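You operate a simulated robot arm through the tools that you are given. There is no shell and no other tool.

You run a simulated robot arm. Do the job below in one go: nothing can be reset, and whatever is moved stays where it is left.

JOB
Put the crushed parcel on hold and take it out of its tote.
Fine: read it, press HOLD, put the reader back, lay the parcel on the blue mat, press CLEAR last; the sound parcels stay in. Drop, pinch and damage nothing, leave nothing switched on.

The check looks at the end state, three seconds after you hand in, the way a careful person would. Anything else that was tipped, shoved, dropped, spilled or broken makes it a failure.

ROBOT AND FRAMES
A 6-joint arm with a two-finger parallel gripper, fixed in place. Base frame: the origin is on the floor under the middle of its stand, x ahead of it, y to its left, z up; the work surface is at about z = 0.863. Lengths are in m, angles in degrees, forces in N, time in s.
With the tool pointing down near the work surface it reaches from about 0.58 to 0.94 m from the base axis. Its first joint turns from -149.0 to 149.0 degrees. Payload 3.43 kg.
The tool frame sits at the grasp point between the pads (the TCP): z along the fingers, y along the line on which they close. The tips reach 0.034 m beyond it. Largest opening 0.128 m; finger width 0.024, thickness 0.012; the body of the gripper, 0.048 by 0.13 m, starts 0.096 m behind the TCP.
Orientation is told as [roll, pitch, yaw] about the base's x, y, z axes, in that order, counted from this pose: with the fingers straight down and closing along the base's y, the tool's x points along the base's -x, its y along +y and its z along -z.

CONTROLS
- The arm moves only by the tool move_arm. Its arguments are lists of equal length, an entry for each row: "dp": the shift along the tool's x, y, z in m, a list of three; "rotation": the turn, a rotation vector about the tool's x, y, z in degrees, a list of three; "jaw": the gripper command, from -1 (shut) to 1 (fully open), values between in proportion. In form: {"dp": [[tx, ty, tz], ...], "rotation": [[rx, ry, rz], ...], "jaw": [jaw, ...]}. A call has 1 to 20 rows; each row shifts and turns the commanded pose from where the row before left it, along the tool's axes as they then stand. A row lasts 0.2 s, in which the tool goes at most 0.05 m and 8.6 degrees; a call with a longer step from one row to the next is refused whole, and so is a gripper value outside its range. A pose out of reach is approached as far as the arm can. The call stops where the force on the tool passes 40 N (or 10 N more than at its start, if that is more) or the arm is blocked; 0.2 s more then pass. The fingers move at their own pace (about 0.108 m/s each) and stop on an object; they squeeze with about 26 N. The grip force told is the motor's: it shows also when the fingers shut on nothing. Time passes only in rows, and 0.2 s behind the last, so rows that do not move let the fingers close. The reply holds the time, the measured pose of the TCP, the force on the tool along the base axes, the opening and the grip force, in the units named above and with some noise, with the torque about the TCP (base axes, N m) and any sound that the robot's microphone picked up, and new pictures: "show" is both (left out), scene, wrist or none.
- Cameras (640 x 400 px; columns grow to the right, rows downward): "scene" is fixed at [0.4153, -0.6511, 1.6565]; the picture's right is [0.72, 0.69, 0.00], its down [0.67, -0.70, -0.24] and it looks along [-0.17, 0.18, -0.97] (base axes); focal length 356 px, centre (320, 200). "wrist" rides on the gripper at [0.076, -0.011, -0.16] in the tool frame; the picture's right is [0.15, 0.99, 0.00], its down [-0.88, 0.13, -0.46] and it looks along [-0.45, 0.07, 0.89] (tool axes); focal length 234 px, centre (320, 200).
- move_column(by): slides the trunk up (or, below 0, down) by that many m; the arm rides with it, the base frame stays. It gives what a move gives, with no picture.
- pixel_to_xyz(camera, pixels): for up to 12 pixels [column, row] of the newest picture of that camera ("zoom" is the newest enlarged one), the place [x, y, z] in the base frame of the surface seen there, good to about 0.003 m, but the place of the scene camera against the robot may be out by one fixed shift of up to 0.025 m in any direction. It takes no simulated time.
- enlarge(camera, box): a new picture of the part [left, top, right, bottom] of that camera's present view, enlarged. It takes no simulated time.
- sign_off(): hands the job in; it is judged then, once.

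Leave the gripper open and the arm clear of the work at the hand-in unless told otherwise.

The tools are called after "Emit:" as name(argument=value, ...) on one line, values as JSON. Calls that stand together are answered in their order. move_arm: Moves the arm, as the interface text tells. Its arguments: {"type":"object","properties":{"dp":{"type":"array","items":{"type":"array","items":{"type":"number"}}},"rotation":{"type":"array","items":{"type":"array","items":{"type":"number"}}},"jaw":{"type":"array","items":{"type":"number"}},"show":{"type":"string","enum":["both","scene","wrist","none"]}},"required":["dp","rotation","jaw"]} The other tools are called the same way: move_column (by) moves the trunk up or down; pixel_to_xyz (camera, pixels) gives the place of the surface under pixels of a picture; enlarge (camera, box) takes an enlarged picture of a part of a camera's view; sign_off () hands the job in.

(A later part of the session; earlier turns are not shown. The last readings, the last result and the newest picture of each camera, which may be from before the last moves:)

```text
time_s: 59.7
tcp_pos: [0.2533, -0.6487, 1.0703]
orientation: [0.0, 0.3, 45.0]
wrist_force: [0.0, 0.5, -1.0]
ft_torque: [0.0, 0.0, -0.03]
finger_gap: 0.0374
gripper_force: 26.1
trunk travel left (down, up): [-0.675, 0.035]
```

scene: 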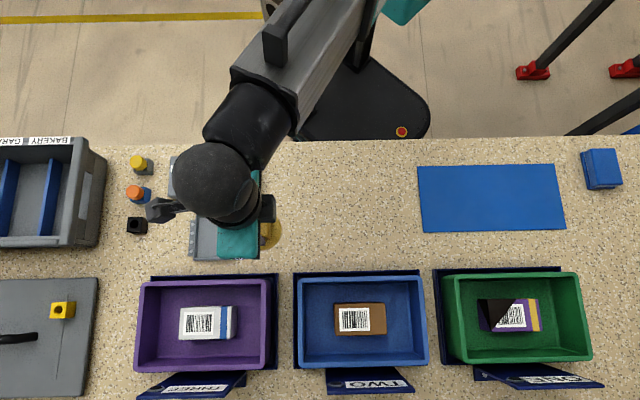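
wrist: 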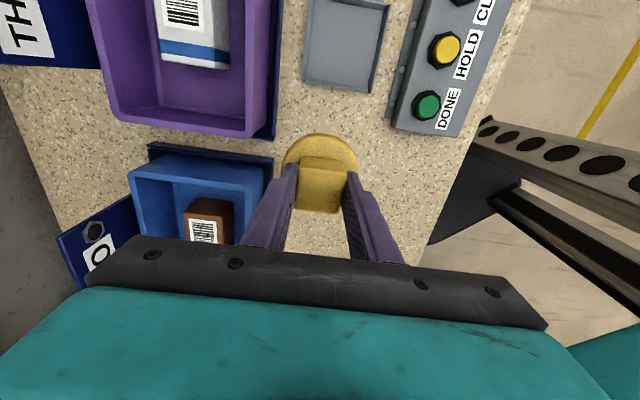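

I'm near the tray at v≈0.638, slightly outward of where I started. I'll measure the tray's inner corners in the wrist view to place the reader in the middle.

Emit:
enlarge(camera="wrist", box=[280, 0, 420, 110])

Emit:
pixel_to_xyz(camera="scene", pixels=[[198, 254], [215, 255], [193, 240], [238, 254], [240, 220]])

```text
3.64 times, centred on (350, 55) of wrist
```

zoom: 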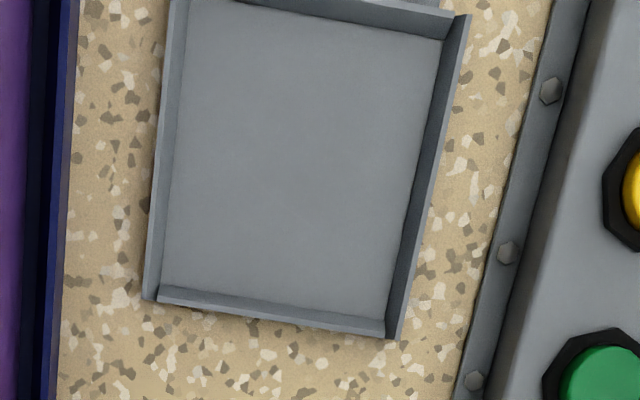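

```text
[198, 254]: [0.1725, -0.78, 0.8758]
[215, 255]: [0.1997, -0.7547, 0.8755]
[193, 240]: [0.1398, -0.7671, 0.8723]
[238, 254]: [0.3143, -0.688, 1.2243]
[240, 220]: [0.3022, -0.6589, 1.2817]
```

Emit:
pixel_to_xyz(camera="wrist", pixels=[[318, 78], [364, 85], [379, 12], [325, 4], [345, 45], [372, 90], [313, 80], [330, 1], [375, 8]])

Emit:
pixel_to_xyz(camera="zoom", pixels=[[165, 280], [385, 315], [440, 45], [240, 5], [300, 160], [175, 150], [410, 180], [275, 295], [340, 15]])

```text
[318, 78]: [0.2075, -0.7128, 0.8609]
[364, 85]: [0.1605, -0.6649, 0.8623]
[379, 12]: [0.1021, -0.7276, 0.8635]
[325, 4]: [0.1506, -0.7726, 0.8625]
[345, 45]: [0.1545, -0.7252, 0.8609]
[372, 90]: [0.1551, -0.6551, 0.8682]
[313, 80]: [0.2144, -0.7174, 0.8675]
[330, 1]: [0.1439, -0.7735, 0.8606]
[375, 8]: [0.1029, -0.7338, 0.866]
```

```text
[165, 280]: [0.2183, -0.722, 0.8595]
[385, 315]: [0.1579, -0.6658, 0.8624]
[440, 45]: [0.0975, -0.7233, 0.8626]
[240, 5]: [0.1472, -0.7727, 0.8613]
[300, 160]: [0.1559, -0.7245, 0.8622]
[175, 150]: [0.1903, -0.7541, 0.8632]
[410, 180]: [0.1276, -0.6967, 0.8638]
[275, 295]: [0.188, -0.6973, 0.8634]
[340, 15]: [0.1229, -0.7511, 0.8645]
```

The tray's inner centre is about (0.157,-0.724), and the reader will have about 9 mm margin all round. I'll move over it and come partway down.

Emit:
move_arm(dp=[[0.007, 0.001, 0.003], [0.013, 0.0017, 0.006], [0.0145, 0.0018, 0.006], [0.0145, 0.0018, 0.006], [0.0145, 0.0018, 0.006], [0.0145, 0.0018, 0.006], [0.0145, 0.0018, 0.006], [0.0135, 0.0018, 0.006], [0.01, 0.0013, 0.005], [0.0058, 0.0005, 0.004], [0, 0, 0], [0, 0, 0]], rotation=[[0, 0, 0], [0, 0, 0], [0, 0, 0], [0, 0, 0], [0, 0, 0], [0, 0, 0], [0, 0, 0], [0, 0, 0], [0, 0, 0], [0, 0, 0], [0, 0, 0], [0, 0, 0]], jaw=[-1, -1, -1, -1, -1, -1, -1, -1, -1, -1, -1, -1], show="both")

```text
time_s: 62.3
tcp_pos: [0.1573, -0.7241, 1.0177]
orientation: [-0.2, 0.2, 44.9]
wrist_force: [0.0, -0.4, -0.1]
ft_torque: [0.01, 0.03, 0.0]
finger_gap: 0.0373
gripper_force: 26.3
trunk travel left (down, up): [-0.675, 0.035]
```

scene: 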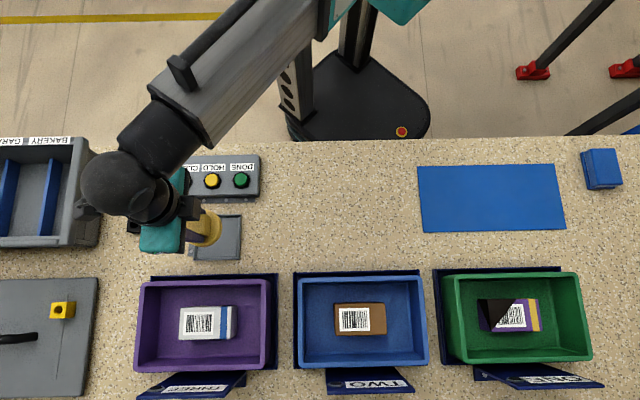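
wrist: 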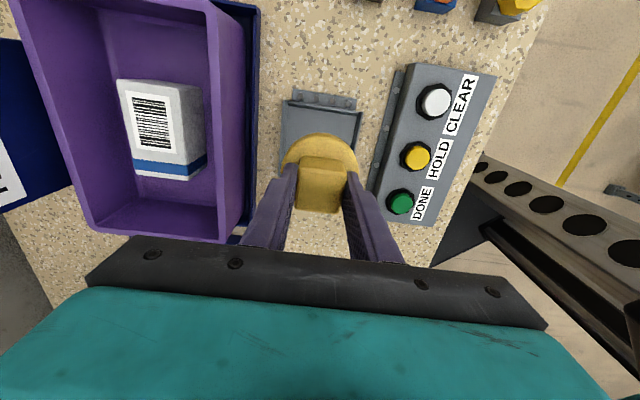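

I'm centred over the tray. I'll lower to just above seating height, then the last few mm in small steps while watching the force.

Emit:
move_arm(dp=[[0, 0, 0.005], [0, 0, 0.01], [0, 0, 0.012], [0, 0, 0.012], [0, 0, 0.012], [0, 0, 0.012], [0, 0, 0.01], [0, 0, 0.008], [0, 0, 0.005], [0, 0, 0], [0, 0, 0]], rotation=[[0, 0, 0], [0, 0, 0], [0, 0, 0], [0, 0, 0], [0, 0, 0], [0, 0, 0], [0, 0, 0], [0, 0, 0], [0, 0, 0], [0, 0, 0], [0, 0, 0]], jaw=[-1, -1, -1, -1, -1, -1, -1, -1, -1, -1, -1], show="wrist")

Emit:
move_arm(dp=[[0, 0, 0.002], [0, 0, 0.0015], [0, 0, 0.001], [0, 0, 0]], rotation=[[0, 0, 0], [0, 0, 0], [0, 0, 0], [0, 0, 0]], jaw=[-1, -1, -1, -1], show="wrist")

```text
time_s: 64.7
tcp_pos: [0.1547, -0.7257, 0.9308]
orientation: [-0.2, 0.3, 44.9]
wrist_force: [-0.3, 0.1, -1.8]
ft_torque: [-0.04, 0.05, -0.01]
finger_gap: 0.0378
gripper_force: 26.1
trunk travel left (down, up): [-0.675, 0.035]
```

wrist: 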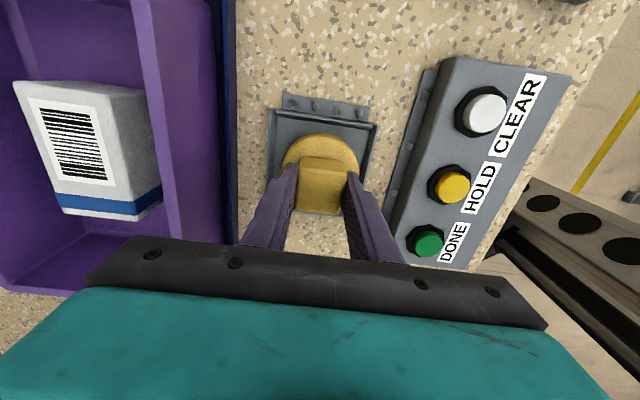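

```text
time_s: 65.7
tcp_pos: [0.1568, -0.7251, 0.9256]
orientation: [-0.1, 0.3, 44.9]
wrist_force: [-0.4, -0.2, -1.8]
ft_torque: [0.0, 0.0, -0.01]
finger_gap: 0.0374
gripper_force: 26.1
trunk travel left (down, up): [-0.675, 0.035]
```

wrist: 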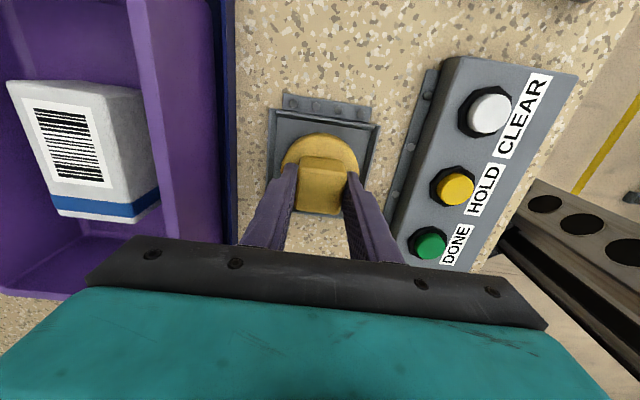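

Not seated yet (z 0.9256, no upward force). I'll continue in 1 mm steps.

Emit:
move_arm(dp=[[0, 0, 0.001], [0, 0, 0.001], [0, 0, 0]], rotation=[[0, 0, 0], [0, 0, 0], [0, 0, 0]], jaw=[-1, -1, -1], show="none")

Emit:
move_arm(dp=[[0, 0, 0.001], [0, 0, 0]], rotation=[[0, 0, 0], [0, 0, 0]], jaw=[-1, -1], show="none")

```text
time_s: 66.5
tcp_pos: [0.1553, -0.7261, 0.9242]
orientation: [-0.1, 0.3, 45.0]
wrist_force: [0.2, 0.0, -1.4]
ft_torque: [0.0, 0.0, -0.01]
finger_gap: 0.0374
gripper_force: 25.5
trunk travel left (down, up): [-0.675, 0.035]
```

```text
time_s: 67.1
tcp_pos: [0.1554, -0.7265, 0.9237]
orientation: [-0.1, 0.3, 44.9]
wrist_force: [0.4, -1.1, -0.8]
ft_torque: [-0.01, -0.04, -0.02]
finger_gap: 0.0373
gripper_force: 25.7
trunk travel left (down, up): [-0.675, 0.035]
```

Emit:
move_arm(dp=[[0, 0, 0.001], [0, 0, 0]], rotation=[[0, 0, 0], [0, 0, 0]], jaw=[-1, -1], show="none")

Emit:
move_arm(dp=[[0, 0, 0.001], [0, 0, 0]], rotation=[[0, 0, 0], [0, 0, 0]], jaw=[-1, -1], show="wrist")

Emit:
pixel_to_xyz(camera="wrist", pixels=[[310, 180], [325, 180], [335, 190], [320, 200], [320, 145], [295, 160]])

```text
time_s: 67.7
tcp_pos: [0.1564, -0.7243, 0.9217]
orientation: [-0.2, 0.2, 44.9]
wrist_force: [0.3, 0.6, -1.5]
ft_torque: [0.0, -0.01, 0.0]
finger_gap: 0.0375
gripper_force: 26.3
trunk travel left (down, up): [-0.675, 0.035]
```

```text
time_s: 68.3
tcp_pos: [0.1553, -0.7248, 0.9219]
orientation: [-0.2, 0.4, 44.9]
wrist_force: [-0.3, -0.5, 6.0]
ft_torque: [0.16, 0.17, 0.05]
finger_gap: 0.0374
gripper_force: 26.5
trunk travel left (down, up): [-0.675, 0.035]
```

wrist: 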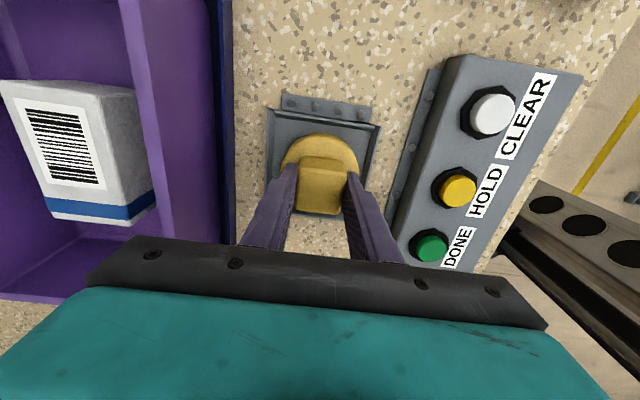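

```text
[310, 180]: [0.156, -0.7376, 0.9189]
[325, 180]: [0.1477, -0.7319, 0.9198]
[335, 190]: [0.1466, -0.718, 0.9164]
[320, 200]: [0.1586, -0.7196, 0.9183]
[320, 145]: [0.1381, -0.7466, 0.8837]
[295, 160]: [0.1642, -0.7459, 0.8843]
```

The force is now +6 N upward, so the reader is seated (top at 0.918). I'll release by opening to 0.07 m, then rise straight up slowly.

Emit:
move_arm(dp=[[0, 0, 0], [0, 0, 0], [0, 0, 0], [0, 0, -0.01], [0, 0, -0.02], [0, 0, -0.03], [0, 0, -0.03], [0, 0, -0.03], [0, 0, 0]], rotation=[[0, 0, 0], [0, 0, 0], [0, 0, 0], [0, 0, 0], [0, 0, 0], [0, 0, 0], [0, 0, 0], [0, 0, 0], [0, 0, 0]], jaw=[0.1, 0.1, 0.1, 0.1, 0.1, 0.1, 0.1, 0.1, 0.1], show="both")

Emit:
enlarge(camera="wrist", box=[270, 70, 480, 230])

```text
time_s: 70.3
tcp_pos: [0.1554, -0.7237, 1.0418]
orientation: [-0.1, 0.4, 44.9]
wrist_force: [0.2, 0.4, 0.1]
ft_torque: [0.02, 0.0, 0.02]
finger_gap: 0.0706
gripper_force: 0.1
trunk travel left (down, up): [-0.675, 0.035]
```

scene: 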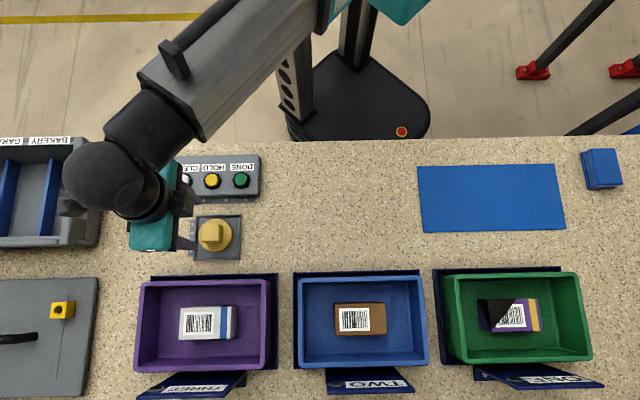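
wrist: 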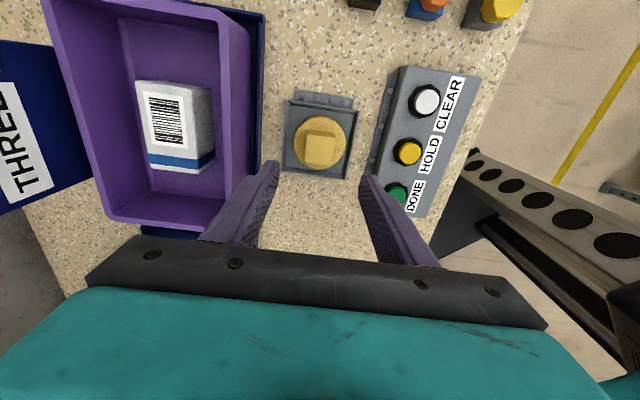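

```text
2.50 times, centred on (375, 150) of wrist
```

zoom: 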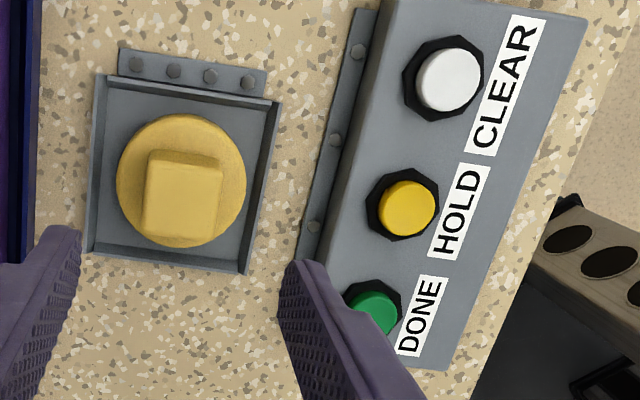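

The reader sits centred in its tray. Next is HOLD at about (0.0637,-0.646, top 0.900). I'll close the fingers, move above it at this height, and come down to about 1 cm above for an alignment check.

Emit:
move_arm(dp=[[0.0025, 0.03, 0], [0.0025, 0.03, 0], [0.0025, 0.03, 0], [0.0025, 0.03, 0], [0, 0, 0.03], [0, 0, 0.03], [0, 0, 0.03], [0, 0, 0]], rotation=[[0, 0, 0], [0, 0, 0], [0, 0, 0], [0, 0, 0], [0, 0, 0], [0, 0, 0], [0, 0, 0], [0, 0, 0]], jaw=[-1, -1, -1, -1, -1, -1, -1, -1], show="both")

Emit:
enlarge(camera="wrist", box=[220, 60, 440, 260])

```text
time_s: 72.1
tcp_pos: [0.0642, -0.6465, 0.9512]
orientation: [-0.2, 0.3, 44.9]
wrist_force: [-0.2, 0.4, 0.3]
ft_torque: [0.0, 0.0, 0.0]
finger_gap: 0.0003
gripper_force: 26.1
trunk travel left (down, up): [-0.675, 0.035]
```

scene: 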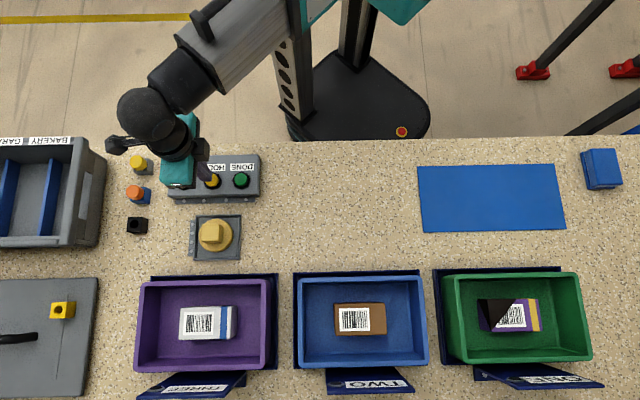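
wrist: 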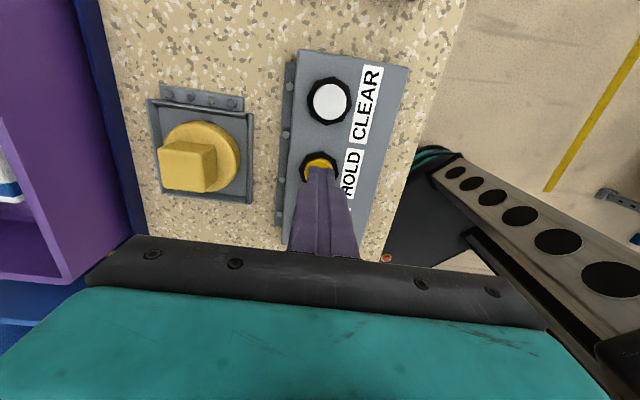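

```text
2.00 times, centred on (330, 160) of wrist
```

zoom: 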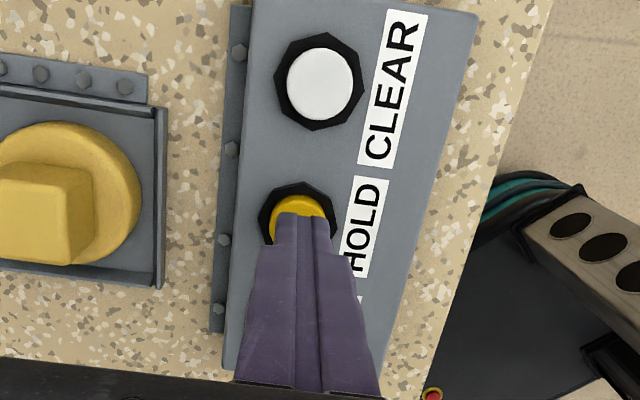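

The tips are centred over HOLD (319,165), about 17 mm above it. I'll lower to near contact, then press in 2 mm steps.

Emit:
move_arm(dp=[[0, 0, 0.008], [0, 0, 0.006], [0, 0, 0.002], [0, 0, 0.002], [0, 0, 0]], rotation=[[0, 0, 0], [0, 0, 0], [0, 0, 0], [0, 0, 0], [0, 0, 0]], jaw=[-1, -1, -1, -1, -1], show="none")

Emit:
move_arm(dp=[[0, 0, 0.002], [0, 0, 0]], rotation=[[0, 0, 0], [0, 0, 0]], jaw=[-1, -1], show="wrist")

```text
time_s: 73.3
tcp_pos: [0.0643, -0.6471, 0.9339]
orientation: [-0.2, 0.3, 45.0]
wrist_force: [-0.4, -0.6, 1.4]
ft_torque: [-0.03, -0.01, -0.04]
finger_gap: 0.0
gripper_force: 26.7
trunk travel left (down, up): [-0.675, 0.035]
```

```text
time_s: 73.9
tcp_pos: [0.0644, -0.6474, 0.9311]
orientation: [-0.1, 0.3, 44.9]
wrist_force: [-1.1, 0.3, 2.6]
ft_torque: [0.04, 0.06, 0.0]
finger_gap: 0.0
gripper_force: 26.0
trunk travel left (down, up): [-0.675, 0.035]
heard: click
```

wrist: 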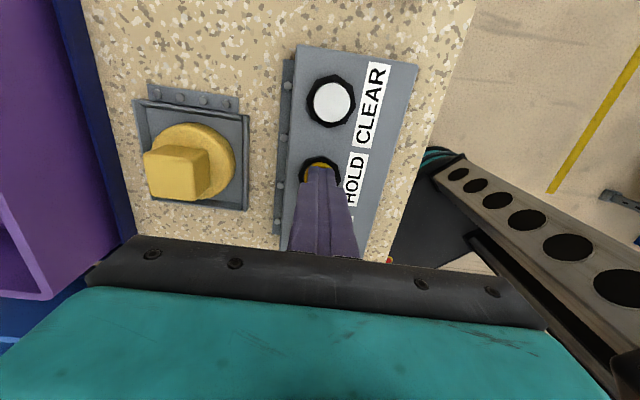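

There was a click, so HOLD registered. I'll back off straight up and move along the strip to check the screen again.

Emit:
move_arm(dp=[[0, 0, -0.01], [0, 0, -0.03], [0, 0, -0.035], [0, 0, -0.035], [-0.0369, -0.013, -0.0133], [-0.0369, -0.013, -0.0133], [-0.0369, -0.013, -0.0133], [-0.0369, -0.013, -0.0133], [-0.0369, -0.013, -0.0133], [-0.0369, -0.013, -0.0133], [-0.0369, -0.013, -0.0133], [-0.0369, -0.013, -0.0133], [-0.0369, -0.013, -0.0133], [0, 0, 0], [0, 0, 0], [0, 0, 0], [0, 0, 0], [0, 0, 0]], rotation=[[0, 0, 0], [0, 0, 0], [0, 0, 0], [0, 0, 0], [0, 0, 0], [0, 0, 0], [0, 0, 0], [0, 0, 0], [0, 0, 0], [0, 0, 0], [0, 0, 0], [0, 0, 0], [0, 0, 0], [7, 0, 0], [7, 0, 0], [7, 0, 0], [7, 0, 0], [0, 0, 0]], jaw=[-1, -1, -1, -1, -1, -1, -1, -1, -1, -1, -1, -1, -1, -1, -1, -1, -1, -1], show="both")

Emit:
enlarge(camera="wrist", box=[0, 0, 280, 260])

Emit:
enlarge(camera="scene", box=[120, 140, 280, 260])

Emit:
enlarge(camera="scene", box=[420, 250, 620, 400])

```text
time_s: 77.7
tcp_pos: [0.3879, -0.5014, 1.1632]
orientation: [-28.2, 0.3, 45.0]
wrist_force: [0.8, 0.8, 0.3]
ft_torque: [0.03, -0.01, 0.0]
finger_gap: 0.0
gripper_force: 25.7
out of reach, approached as far as the arm can: row 17
trunk travel left (down, up): [-0.675, 0.035]
```

scene: 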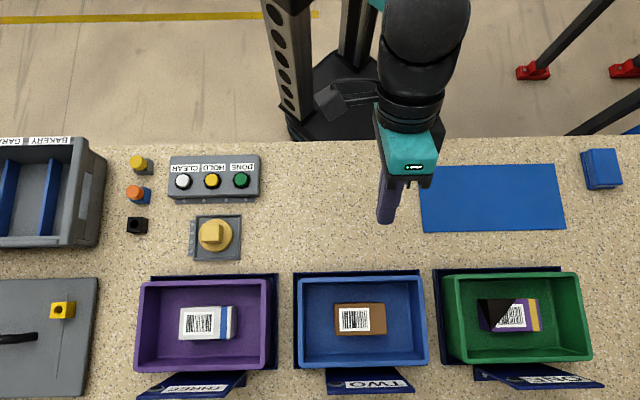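
wrist: 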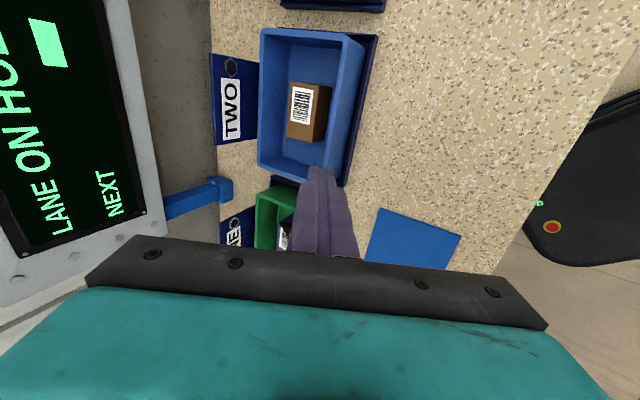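

```text
1.54 times, centred on (140, 130) of wrist
```

zoom: 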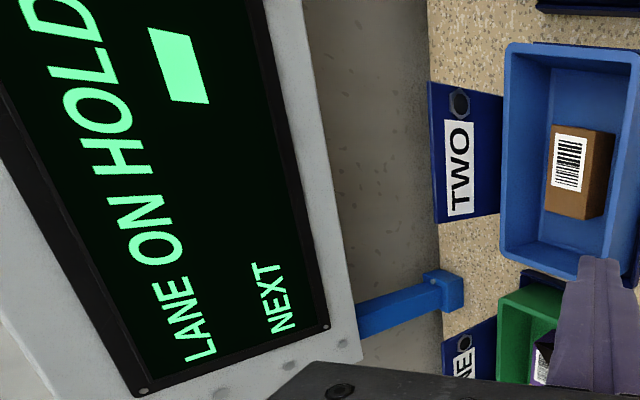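

```text
3.33 times, centred on (200, 200) of scene
```

zoom: 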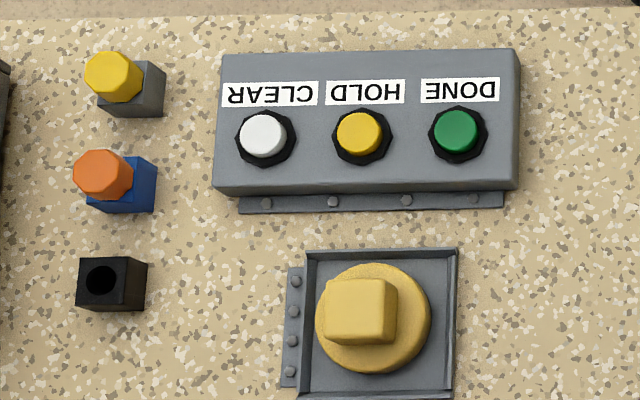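

```text
2.67 times, centred on (520, 325) of scene
```

zoom: 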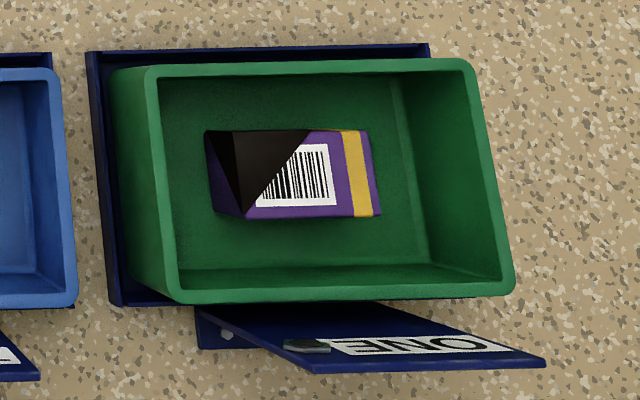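

The screen now reads LANE: ON HOLD. Next is the parcel. I'll level, open the gripper, and move to a viewing pose over the left part of tote ONE at z≈1.09 to measure the parcel.

Emit:
move_arm(dp=[[0, 0, 0], [0, 0, 0], [0, 0, 0], [0, 0, 0], [0, 0, 0], [-0.02, -0.0197, 0.008], [-0.02, -0.0197, 0.008], [-0.02, -0.0197, 0.008], [-0.02, -0.0197, 0.008], [-0.02, -0.0197, 0.008], [-0.02, -0.0197, 0.008], [-0.02, -0.0197, 0.008], [-0.02, -0.0197, 0.008], [-0.02, -0.0197, 0.008], [0, 0, 0]], rotation=[[-7, 0, 0], [-7, 0, 0], [-7, 0, 0], [-7, 0, 0], [0, 0, 0], [0, 0, 0], [0, 0, 0], [0, 0, 0], [0, 0, 0], [0, 0, 0], [0, 0, 0], [0, 0, 0], [0, 0, 0], [0, 0, 0], [0, 0, 0]], jaw=[1, 1, 1, 1, 1, 1, 1, 1, 1, 1, 1, 1, 1, 1, 1], show="both")

Emit:
enlarge(camera="wrist", box=[230, 100, 410, 250])

```text
time_s: 80.9
tcp_pos: [0.6404, -0.5013, 1.0907]
orientation: [-0.2, 0.2, 44.9]
wrist_force: [0.2, -0.7, -0.3]
ft_torque: [-0.02, -0.02, -0.01]
finger_gap: 0.1277
gripper_force: 0.1
trunk travel left (down, up): [-0.675, 0.035]
```

scene: 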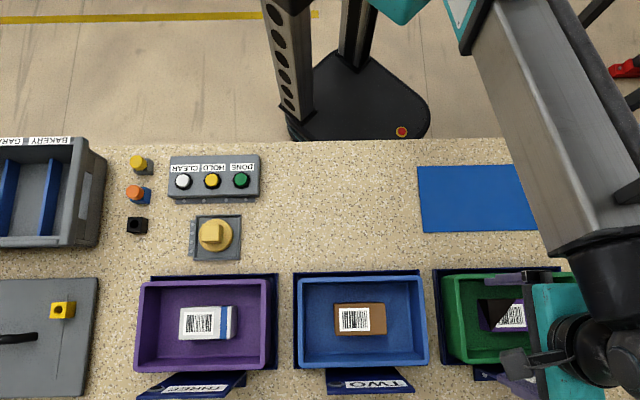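
wrist: 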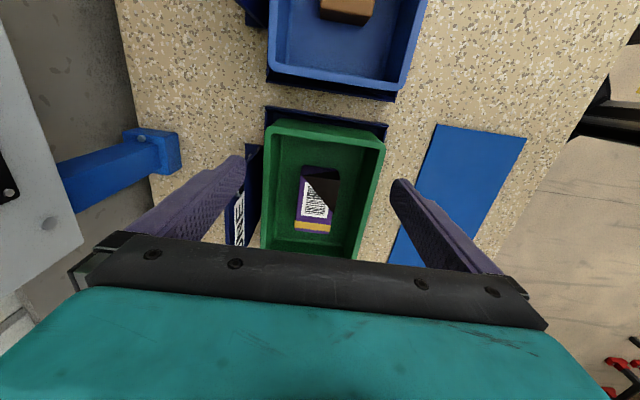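

```text
2.67 times, centred on (320, 175) of wrist
```

zoom: 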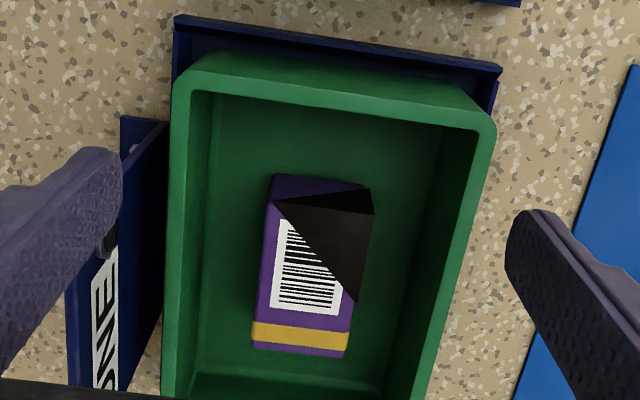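

I'll look closer at the crushed corner and measure the parcel's outline and heights.

Emit:
enlarge(camera="wrist", box=[290, 155, 350, 240])

Emit:
pixel_to_xyz(camera="zoom", pixels=[[200, 70], [255, 60], [335, 80], [420, 110], [330, 140], [400, 180], [260, 200], [340, 240], [190, 300], [345, 320], [180, 340], [330, 350]])

```text
4.71 times, centred on (320, 198) of wrist
```

zoom: 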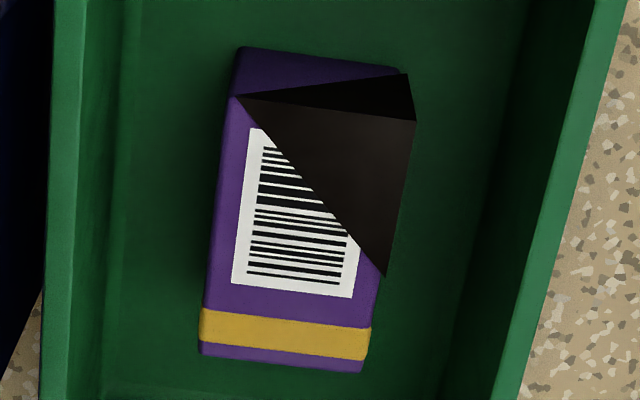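

```text
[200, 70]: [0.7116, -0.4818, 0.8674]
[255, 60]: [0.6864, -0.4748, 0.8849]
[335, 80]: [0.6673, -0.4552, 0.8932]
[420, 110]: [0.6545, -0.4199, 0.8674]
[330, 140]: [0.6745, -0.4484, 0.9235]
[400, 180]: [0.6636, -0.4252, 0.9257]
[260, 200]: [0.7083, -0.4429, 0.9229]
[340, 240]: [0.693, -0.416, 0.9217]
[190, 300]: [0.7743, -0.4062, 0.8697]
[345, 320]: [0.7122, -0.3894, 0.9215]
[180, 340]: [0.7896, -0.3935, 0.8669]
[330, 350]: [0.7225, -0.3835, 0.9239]
```

I'll get the top face's edges just inside the outline, for the grip width and centre.

Emit:
pixel_to_xyz(camera="zoom", pixels=[[208, 318], [366, 335], [210, 290], [374, 300], [225, 180], [242, 105], [408, 125], [410, 95], [204, 345], [360, 362], [385, 260], [280, 352]])

Emit:
pixel_to_xyz(camera="zoom", pixels=[[75, 200], [115, 200], [140, 250], [480, 250], [560, 150], [590, 60], [450, 350], [300, 390], [100, 380], [300, 20]])

```text
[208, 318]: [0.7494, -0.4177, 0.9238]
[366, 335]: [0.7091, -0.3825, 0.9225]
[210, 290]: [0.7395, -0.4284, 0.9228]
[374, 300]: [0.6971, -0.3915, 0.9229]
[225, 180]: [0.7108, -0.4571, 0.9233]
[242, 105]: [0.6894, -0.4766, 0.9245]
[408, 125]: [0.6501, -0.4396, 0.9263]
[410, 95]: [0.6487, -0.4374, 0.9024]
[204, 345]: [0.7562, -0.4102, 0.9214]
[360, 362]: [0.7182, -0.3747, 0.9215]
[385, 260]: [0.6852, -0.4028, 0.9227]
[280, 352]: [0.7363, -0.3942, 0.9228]
```

```text
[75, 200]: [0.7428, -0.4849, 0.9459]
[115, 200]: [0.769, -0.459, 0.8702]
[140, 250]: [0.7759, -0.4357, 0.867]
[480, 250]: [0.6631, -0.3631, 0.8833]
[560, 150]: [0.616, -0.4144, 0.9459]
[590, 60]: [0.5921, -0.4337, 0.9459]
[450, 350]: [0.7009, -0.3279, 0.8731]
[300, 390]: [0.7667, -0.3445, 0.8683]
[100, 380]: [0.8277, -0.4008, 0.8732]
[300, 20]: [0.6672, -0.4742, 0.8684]
```

The parcel is about 0.10 × 0.058 × 0.055 m, centred at u=0.197, v=0.7975. The crushed corner is at the low-u, robot side and ends at u≈0.203. I'll grip the sound part across its width at u≈0.218. I'll open to about 0.082 m, which leaves clearance to both the parcel and the tote walls, move over it, and lower to z≈0.98 for a check.

Emit:
move_arm(dp=[[-0.0399, 0.0033, 0], [-0.0399, 0.0033, 0], [-0.0399, 0.0033, 0], [0, 0, 0.03], [0, 0, 0.03], [0, 0, 0.03], [0, 0, 0.02], [0, 0, 0]], rotation=[[0, 0, 0], [0, 0, 0], [0, 0, 0], [0, 0, 0], [0, 0, 0], [0, 0, 0], [0, 0, 0], [0, 0, 0]], jaw=[0.28, 0.28, 0.28, 0.28, 0.28, 0.28, 0.28, 0.28], show="both")

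Emit:
enlarge(camera="wrist", box=[220, 60, 420, 230])

```text
time_s: 82.7
tcp_pos: [0.7163, -0.4102, 0.9794]
orientation: [-0.2, 0.3, 45.0]
wrist_force: [0.7, -0.1, 0.2]
ft_torque: [-0.03, -0.02, 0.01]
finger_gap: 0.0819
gripper_force: 0.0
trunk travel left (down, up): [-0.675, 0.035]
```

scene: 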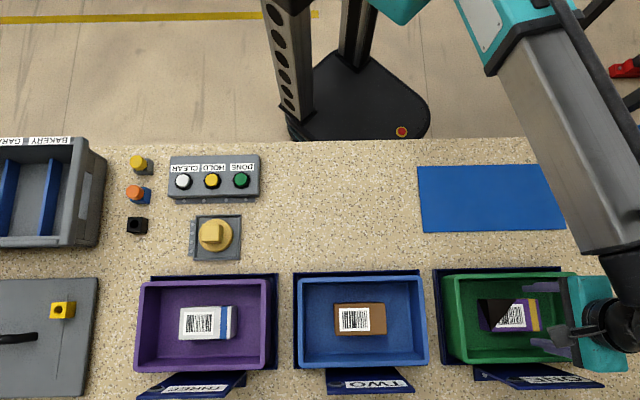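
wrist: 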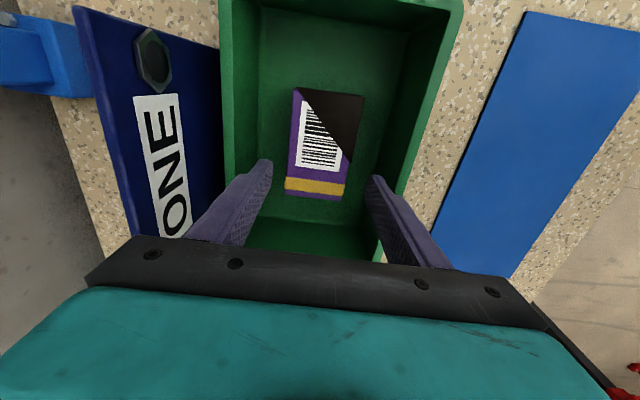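

```text
2.35 times, centred on (320, 145) of wrist
```

zoom: 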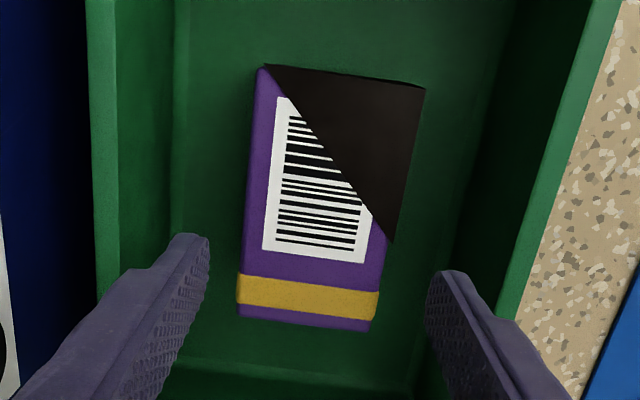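

I'm aligned: the point under the TCP is at wrist (319,168), on the sound part just before the gold stripe. I'll nudge +3 mm along u and 1.5 mm outward, then descend to z≈0.914, with the tips about 12 mm above the tote floor and the jaws still open.

Emit:
move_arm(dp=[[-0.003, -0.0015, 0.01], [0, 0, 0.02], [0, 0, 0.02], [0, 0, 0.01], [0, 0, 0.005], [0, 0, 0]], rotation=[[0, 0, 0], [0, 0, 0], [0, 0, 0], [0, 0, 0], [0, 0, 0], [0, 0, 0]], jaw=[0.28, 0.28, 0.28, 0.28, 0.28, 0.28], show="both")

Emit:
enlarge(camera="wrist", box=[220, 60, 420, 230])

Emit:
enlarge(camera="scene", box=[450, 260, 620, 380])

```text
time_s: 84.1
tcp_pos: [0.72, -0.4076, 0.9152]
orientation: [0.0, 0.2, 44.8]
wrist_force: [0.6, 0.5, 0.5]
ft_torque: [0.01, 0.0, 0.01]
finger_gap: 0.0819
gripper_force: 0.1
trunk travel left (down, up): [-0.675, 0.035]
```

scene: 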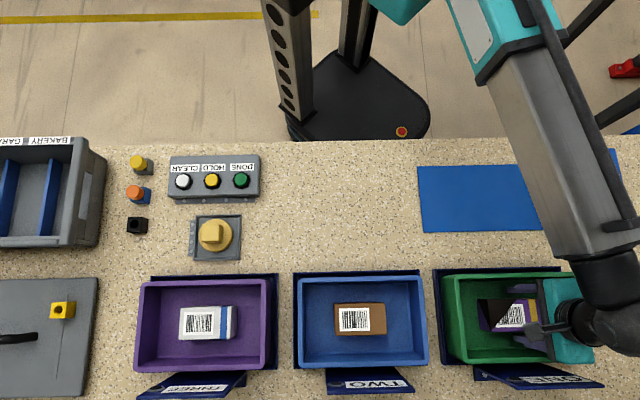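
wrist: 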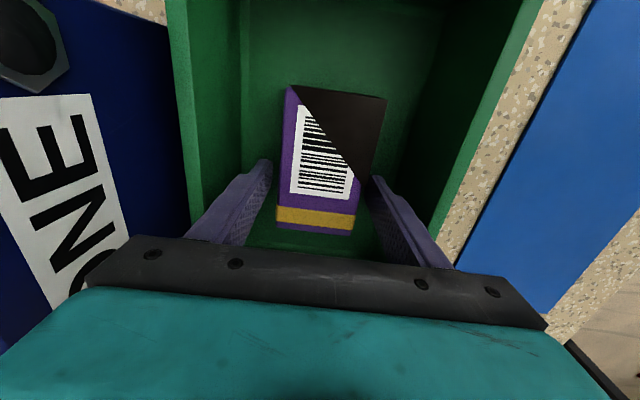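

```text
2.35 times, centred on (320, 145) of wrist
```

zoom: 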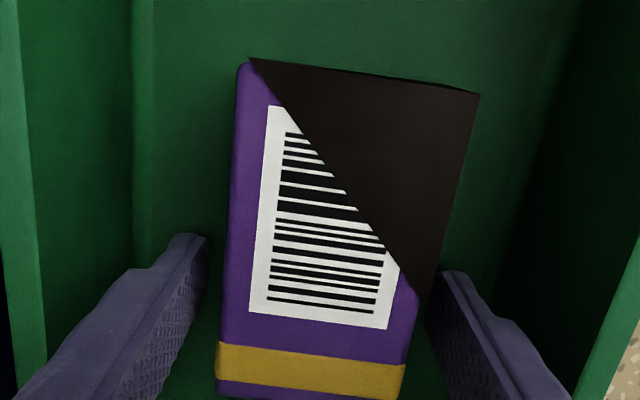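

```text
3.33 times, centred on (535, 320) of scene
```

zoom: 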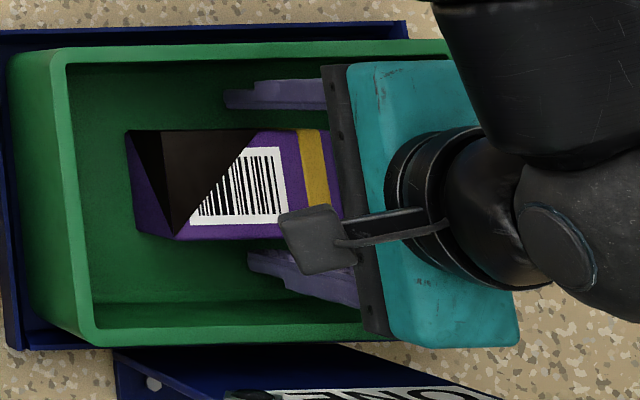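

The fingers straddle the parcel cleanly. I'll shift 3 mm further from the crushed edge, then close gently, commanding a gap only a little below the 0.058 m width.

Emit:
move_arm(dp=[[-0.003, 0, 0], [0, 0, 0], [0, 0, 0], [0, 0, 0], [0, 0, 0]], rotation=[[0, 0, 0], [0, 0, 0], [0, 0, 0], [0, 0, 0], [0, 0, 0]], jaw=[0.28, -0.2, -0.2, -0.2, -0.2], show="both")

Emit:
enlarge(camera="wrist", box=[220, 60, 420, 230])

```text
time_s: 85.3
tcp_pos: [0.7245, -0.4068, 0.9144]
orientation: [-0.2, 0.3, 44.9]
wrist_force: [0.0, -1.2, -0.6]
ft_torque: [0.03, 0.0, -0.04]
finger_gap: 0.0596
gripper_force: 25.7
trunk travel left (down, up): [-0.675, 0.035]
```

scene: 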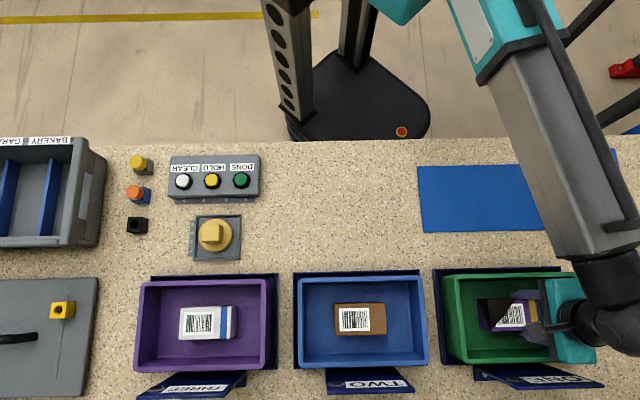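
wrist: 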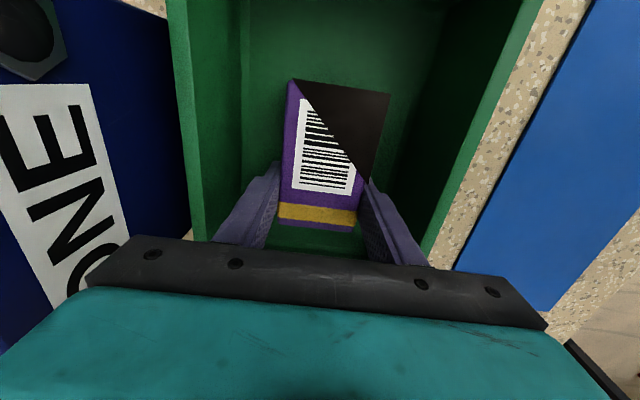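

```text
2.35 times, centred on (320, 145) of wrist
```

zoom: 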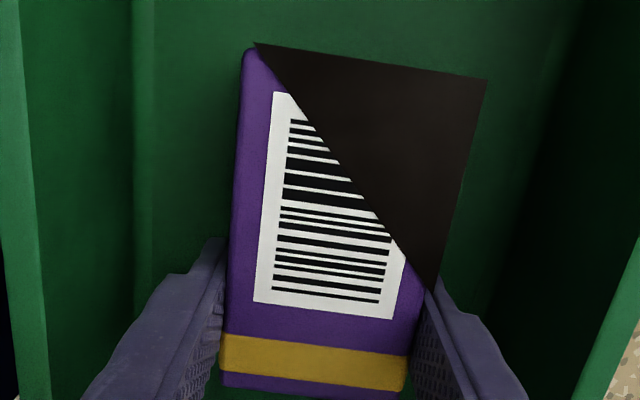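

Gripped (gap 0.0596, 25.7 N). I'll lift slowly and check that it comes up level.

Emit:
move_arm(dp=[[0, 0, -0.002], [0, 0, -0.003], [0, 0, -0.004], [0, 0, -0.004], [0, 0, -0.003], [0, 0, 0]], rotation=[[0, 0, 0], [0, 0, 0], [0, 0, 0], [0, 0, 0], [0, 0, 0], [0, 0, 0]], jaw=[-0.2, -0.2, -0.2, -0.2, -0.2, -0.2], show="both")

Emit:
pixel_to_xyz(camera="wrist", pixels=[[295, 100], [380, 100], [292, 150], [320, 170], [345, 110], [300, 212], [350, 218], [320, 190]])

```text
time_s: 86.7
tcp_pos: [0.7223, -0.4064, 0.9306]
orientation: [-0.1, 0.3, 44.9]
wrist_force: [0.4, 0.3, -1.2]
ft_torque: [0.0, -0.03, -0.02]
finger_gap: 0.0597
gripper_force: 25.5
trunk travel left (down, up): [-0.675, 0.035]
```

scene: 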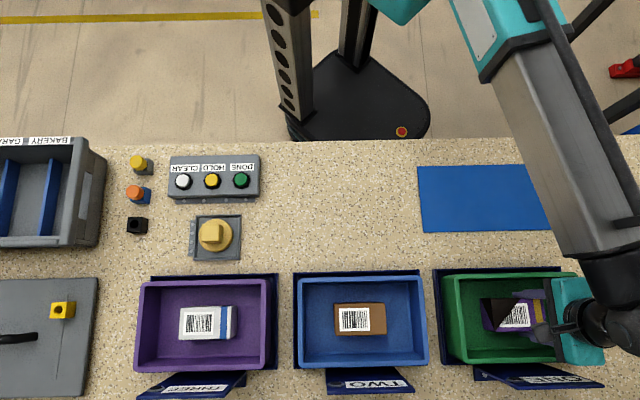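
wrist: 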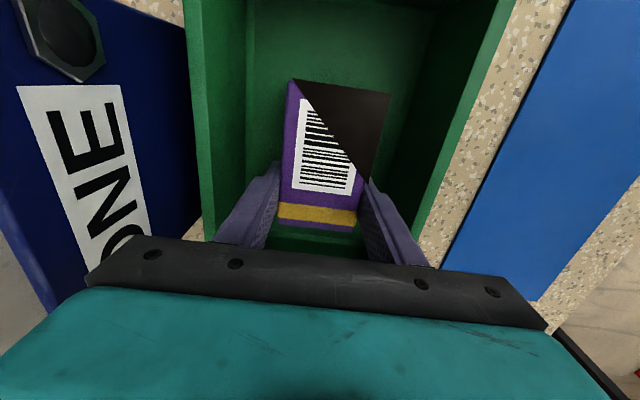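

```text
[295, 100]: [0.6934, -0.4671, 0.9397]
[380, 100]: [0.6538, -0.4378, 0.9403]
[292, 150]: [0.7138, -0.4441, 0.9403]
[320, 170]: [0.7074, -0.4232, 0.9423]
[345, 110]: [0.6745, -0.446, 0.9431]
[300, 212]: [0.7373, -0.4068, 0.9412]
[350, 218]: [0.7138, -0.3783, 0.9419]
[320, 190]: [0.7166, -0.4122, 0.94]
```

The parcel came up level (all top points at z≈0.940–0.943), with no slip. I'll continue lifting straight up to z≈1.06 to clear the tote rim.

Emit:
move_arm(dp=[[0, 0, -0.005], [0, 0, -0.008], [0, 0, -0.011], [0, 0, -0.012], [0, 0, -0.012], [0, 0, -0.012], [0, 0, -0.012], [0, 0, -0.012], [0, 0, -0.012], [0, 0, -0.012], [0, 0, -0.012], [0, 0, -0.007], [0, 0, -0.004], [0, 0, 0]], rotation=[[0, 0, 0], [0, 0, 0], [0, 0, 0], [0, 0, 0], [0, 0, 0], [0, 0, 0], [0, 0, 0], [0, 0, 0], [0, 0, 0], [0, 0, 0], [0, 0, 0], [0, 0, 0], [0, 0, 0], [0, 0, 0]], jaw=[-0.2, -0.2, -0.2, -0.2, -0.2, -0.2, -0.2, -0.2, -0.2, -0.2, -0.2, -0.2, -0.2, -0.2], show="both")

Emit:
pixel_to_xyz(camera="wrist", pixels=[[295, 100], [380, 100], [320, 170], [300, 212], [350, 218], [320, 190]])

```text
time_s: 89.7
tcp_pos: [0.7237, -0.406, 1.0619]
orientation: [-0.1, 0.3, 44.8]
wrist_force: [0.5, 1.0, -1.9]
ft_torque: [0.04, -0.02, 0.01]
finger_gap: 0.0596
gripper_force: 26.0
trunk travel left (down, up): [-0.675, 0.035]
```

scene: 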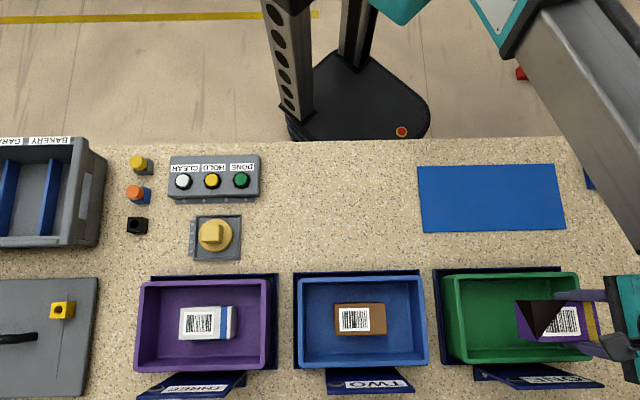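
wrist: 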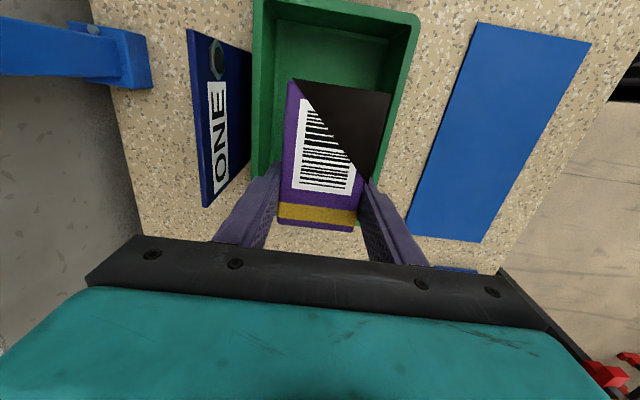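

```text
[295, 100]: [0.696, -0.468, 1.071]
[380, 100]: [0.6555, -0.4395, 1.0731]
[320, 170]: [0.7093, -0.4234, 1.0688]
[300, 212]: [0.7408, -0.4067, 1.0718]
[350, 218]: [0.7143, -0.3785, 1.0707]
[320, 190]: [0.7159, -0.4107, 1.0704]
```

It's held level and steady. I'll confirm the mat's corners with the wrist camera before moving across.

Emit:
pixel_to_xyz(camera="wrist", pixels=[[480, 25], [588, 45], [480, 238], [410, 228], [490, 130], [440, 272]])

Emit:
move_arm(dp=[[-0.0019, 0.0059, 0], [-0.0033, 0.0103, 0], [-0.00465, 0.01474, 0], [-0.00465, 0.01474, 0], [-0.00465, 0.01474, 0], [-0.00465, 0.01474, 0], [-0.00465, 0.01474, 0], [-0.00465, 0.01474, 0], [-0.00465, 0.01474, 0], [-0.00465, 0.01474, 0], [-0.00465, 0.01474, 0], [-0.00465, 0.01474, 0], [-0.00465, 0.01474, 0], [-0.00465, 0.01474, 0], [-0.00465, 0.01474, 0], [-0.00465, 0.01474, 0], [-0.0033, 0.0103, 0], [-0.0019, 0.0059, 0], [0, 0, 0]], rotation=[[0, 0, 0], [0, 0, 0], [0, 0, 0], [0, 0, 0], [0, 0, 0], [0, 0, 0], [0, 0, 0], [0, 0, 0], [0, 0, 0], [0, 0, 0], [0, 0, 0], [0, 0, 0], [0, 0, 0], [0, 0, 0], [0, 0, 0], [0, 0, 0], [0, 0, 0], [0, 0, 0], [0, 0, 0]], jaw=[-0.2, -0.2, -0.2, -0.2, -0.2, -0.2, -0.2, -0.2, -0.2, -0.2, -0.2, -0.2, -0.2, -0.2, -0.2, -0.2, -0.2, -0.2, -0.2], show="both")

```text
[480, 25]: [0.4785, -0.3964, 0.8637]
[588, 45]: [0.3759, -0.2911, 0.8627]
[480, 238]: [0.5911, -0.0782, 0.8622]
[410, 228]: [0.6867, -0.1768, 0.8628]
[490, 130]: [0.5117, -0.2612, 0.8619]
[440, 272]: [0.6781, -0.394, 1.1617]
```

```text
time_s: 93.7
tcp_pos: [0.6084, -0.185, 1.0616]
orientation: [-0.1, 0.3, 44.9]
wrist_force: [-0.2, -0.1, -0.5]
ft_torque: [0.03, -0.03, 0.0]
finger_gap: 0.0596
gripper_force: 26.1
trunk travel left (down, up): [-0.675, 0.035]
```

scene: 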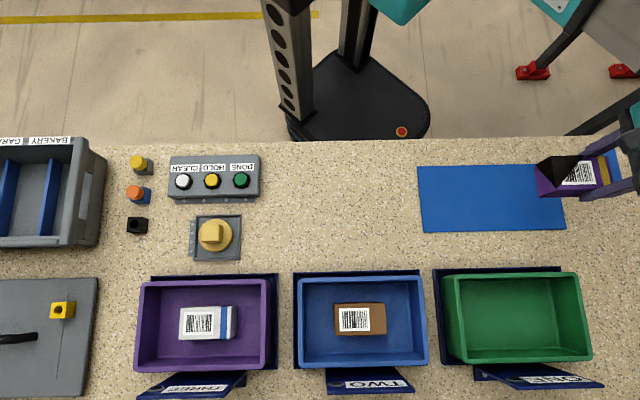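
wrist: 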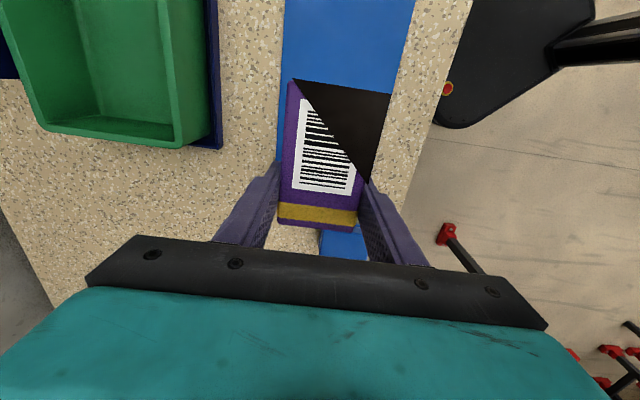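

The parcel is over the mat. I'll shift 3 cm back toward the mat's middle and 5 mm inward, then lower to about 1 cm above the surface.

Emit:
move_arm(dp=[[0.006, 0.001, 0.003], [0.009, 0.0015, 0.006], [0.009, 0.0015, 0.01], [0.006, 0.001, 0.012], [0, 0, 0.012], [0, 0, 0.012], [0, 0, 0.012], [0, 0, 0.012], [0, 0, 0.012], [0, 0, 0.012], [0, 0, 0.012], [0, 0, 0.01], [0, 0, 0.007], [0, 0, 0.004], [0, 0, 0], [0, 0, 0]], rotation=[[0, 0, 0], [0, 0, 0], [0, 0, 0], [0, 0, 0], [0, 0, 0], [0, 0, 0], [0, 0, 0], [0, 0, 0], [0, 0, 0], [0, 0, 0], [0, 0, 0], [0, 0, 0], [0, 0, 0], [0, 0, 0], [0, 0, 0], [0, 0, 0]], jaw=[-0.2, -0.2, -0.2, -0.2, -0.2, -0.2, -0.2, -0.2, -0.2, -0.2, -0.2, -0.2, -0.2, -0.2, -0.2, -0.2], show="both")

Emit:
pixel_to_xyz(camera="wrist", pixels=[[295, 100], [380, 100], [320, 170], [300, 212], [350, 218], [320, 190]])

```text
time_s: 97.1
tcp_pos: [0.5824, -0.2038, 0.9249]
orientation: [-0.1, 0.3, 44.9]
wrist_force: [0.1, -0.2, -1.3]
ft_torque: [0.0, -0.07, 0.0]
finger_gap: 0.0595
gripper_force: 26.1
trunk travel left (down, up): [-0.675, 0.035]
```

scene: 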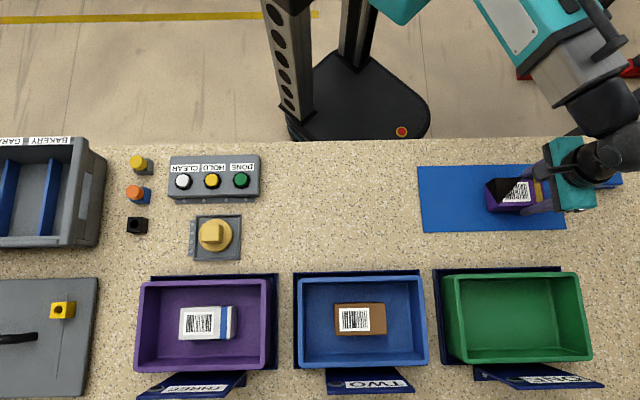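
wrist: 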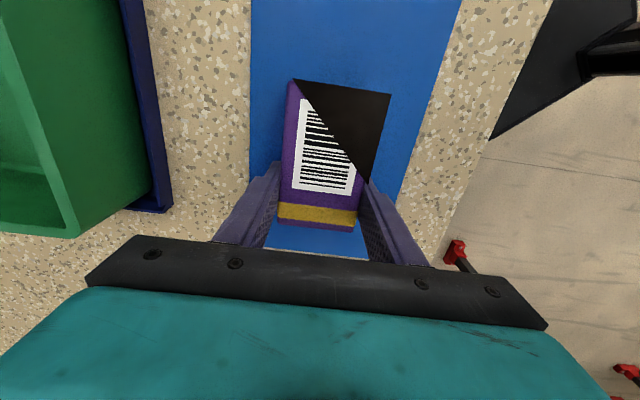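

```text
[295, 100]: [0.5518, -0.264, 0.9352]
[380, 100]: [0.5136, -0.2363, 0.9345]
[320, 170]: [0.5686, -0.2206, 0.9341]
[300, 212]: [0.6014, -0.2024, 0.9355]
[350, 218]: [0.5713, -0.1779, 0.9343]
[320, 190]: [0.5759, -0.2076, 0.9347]
```

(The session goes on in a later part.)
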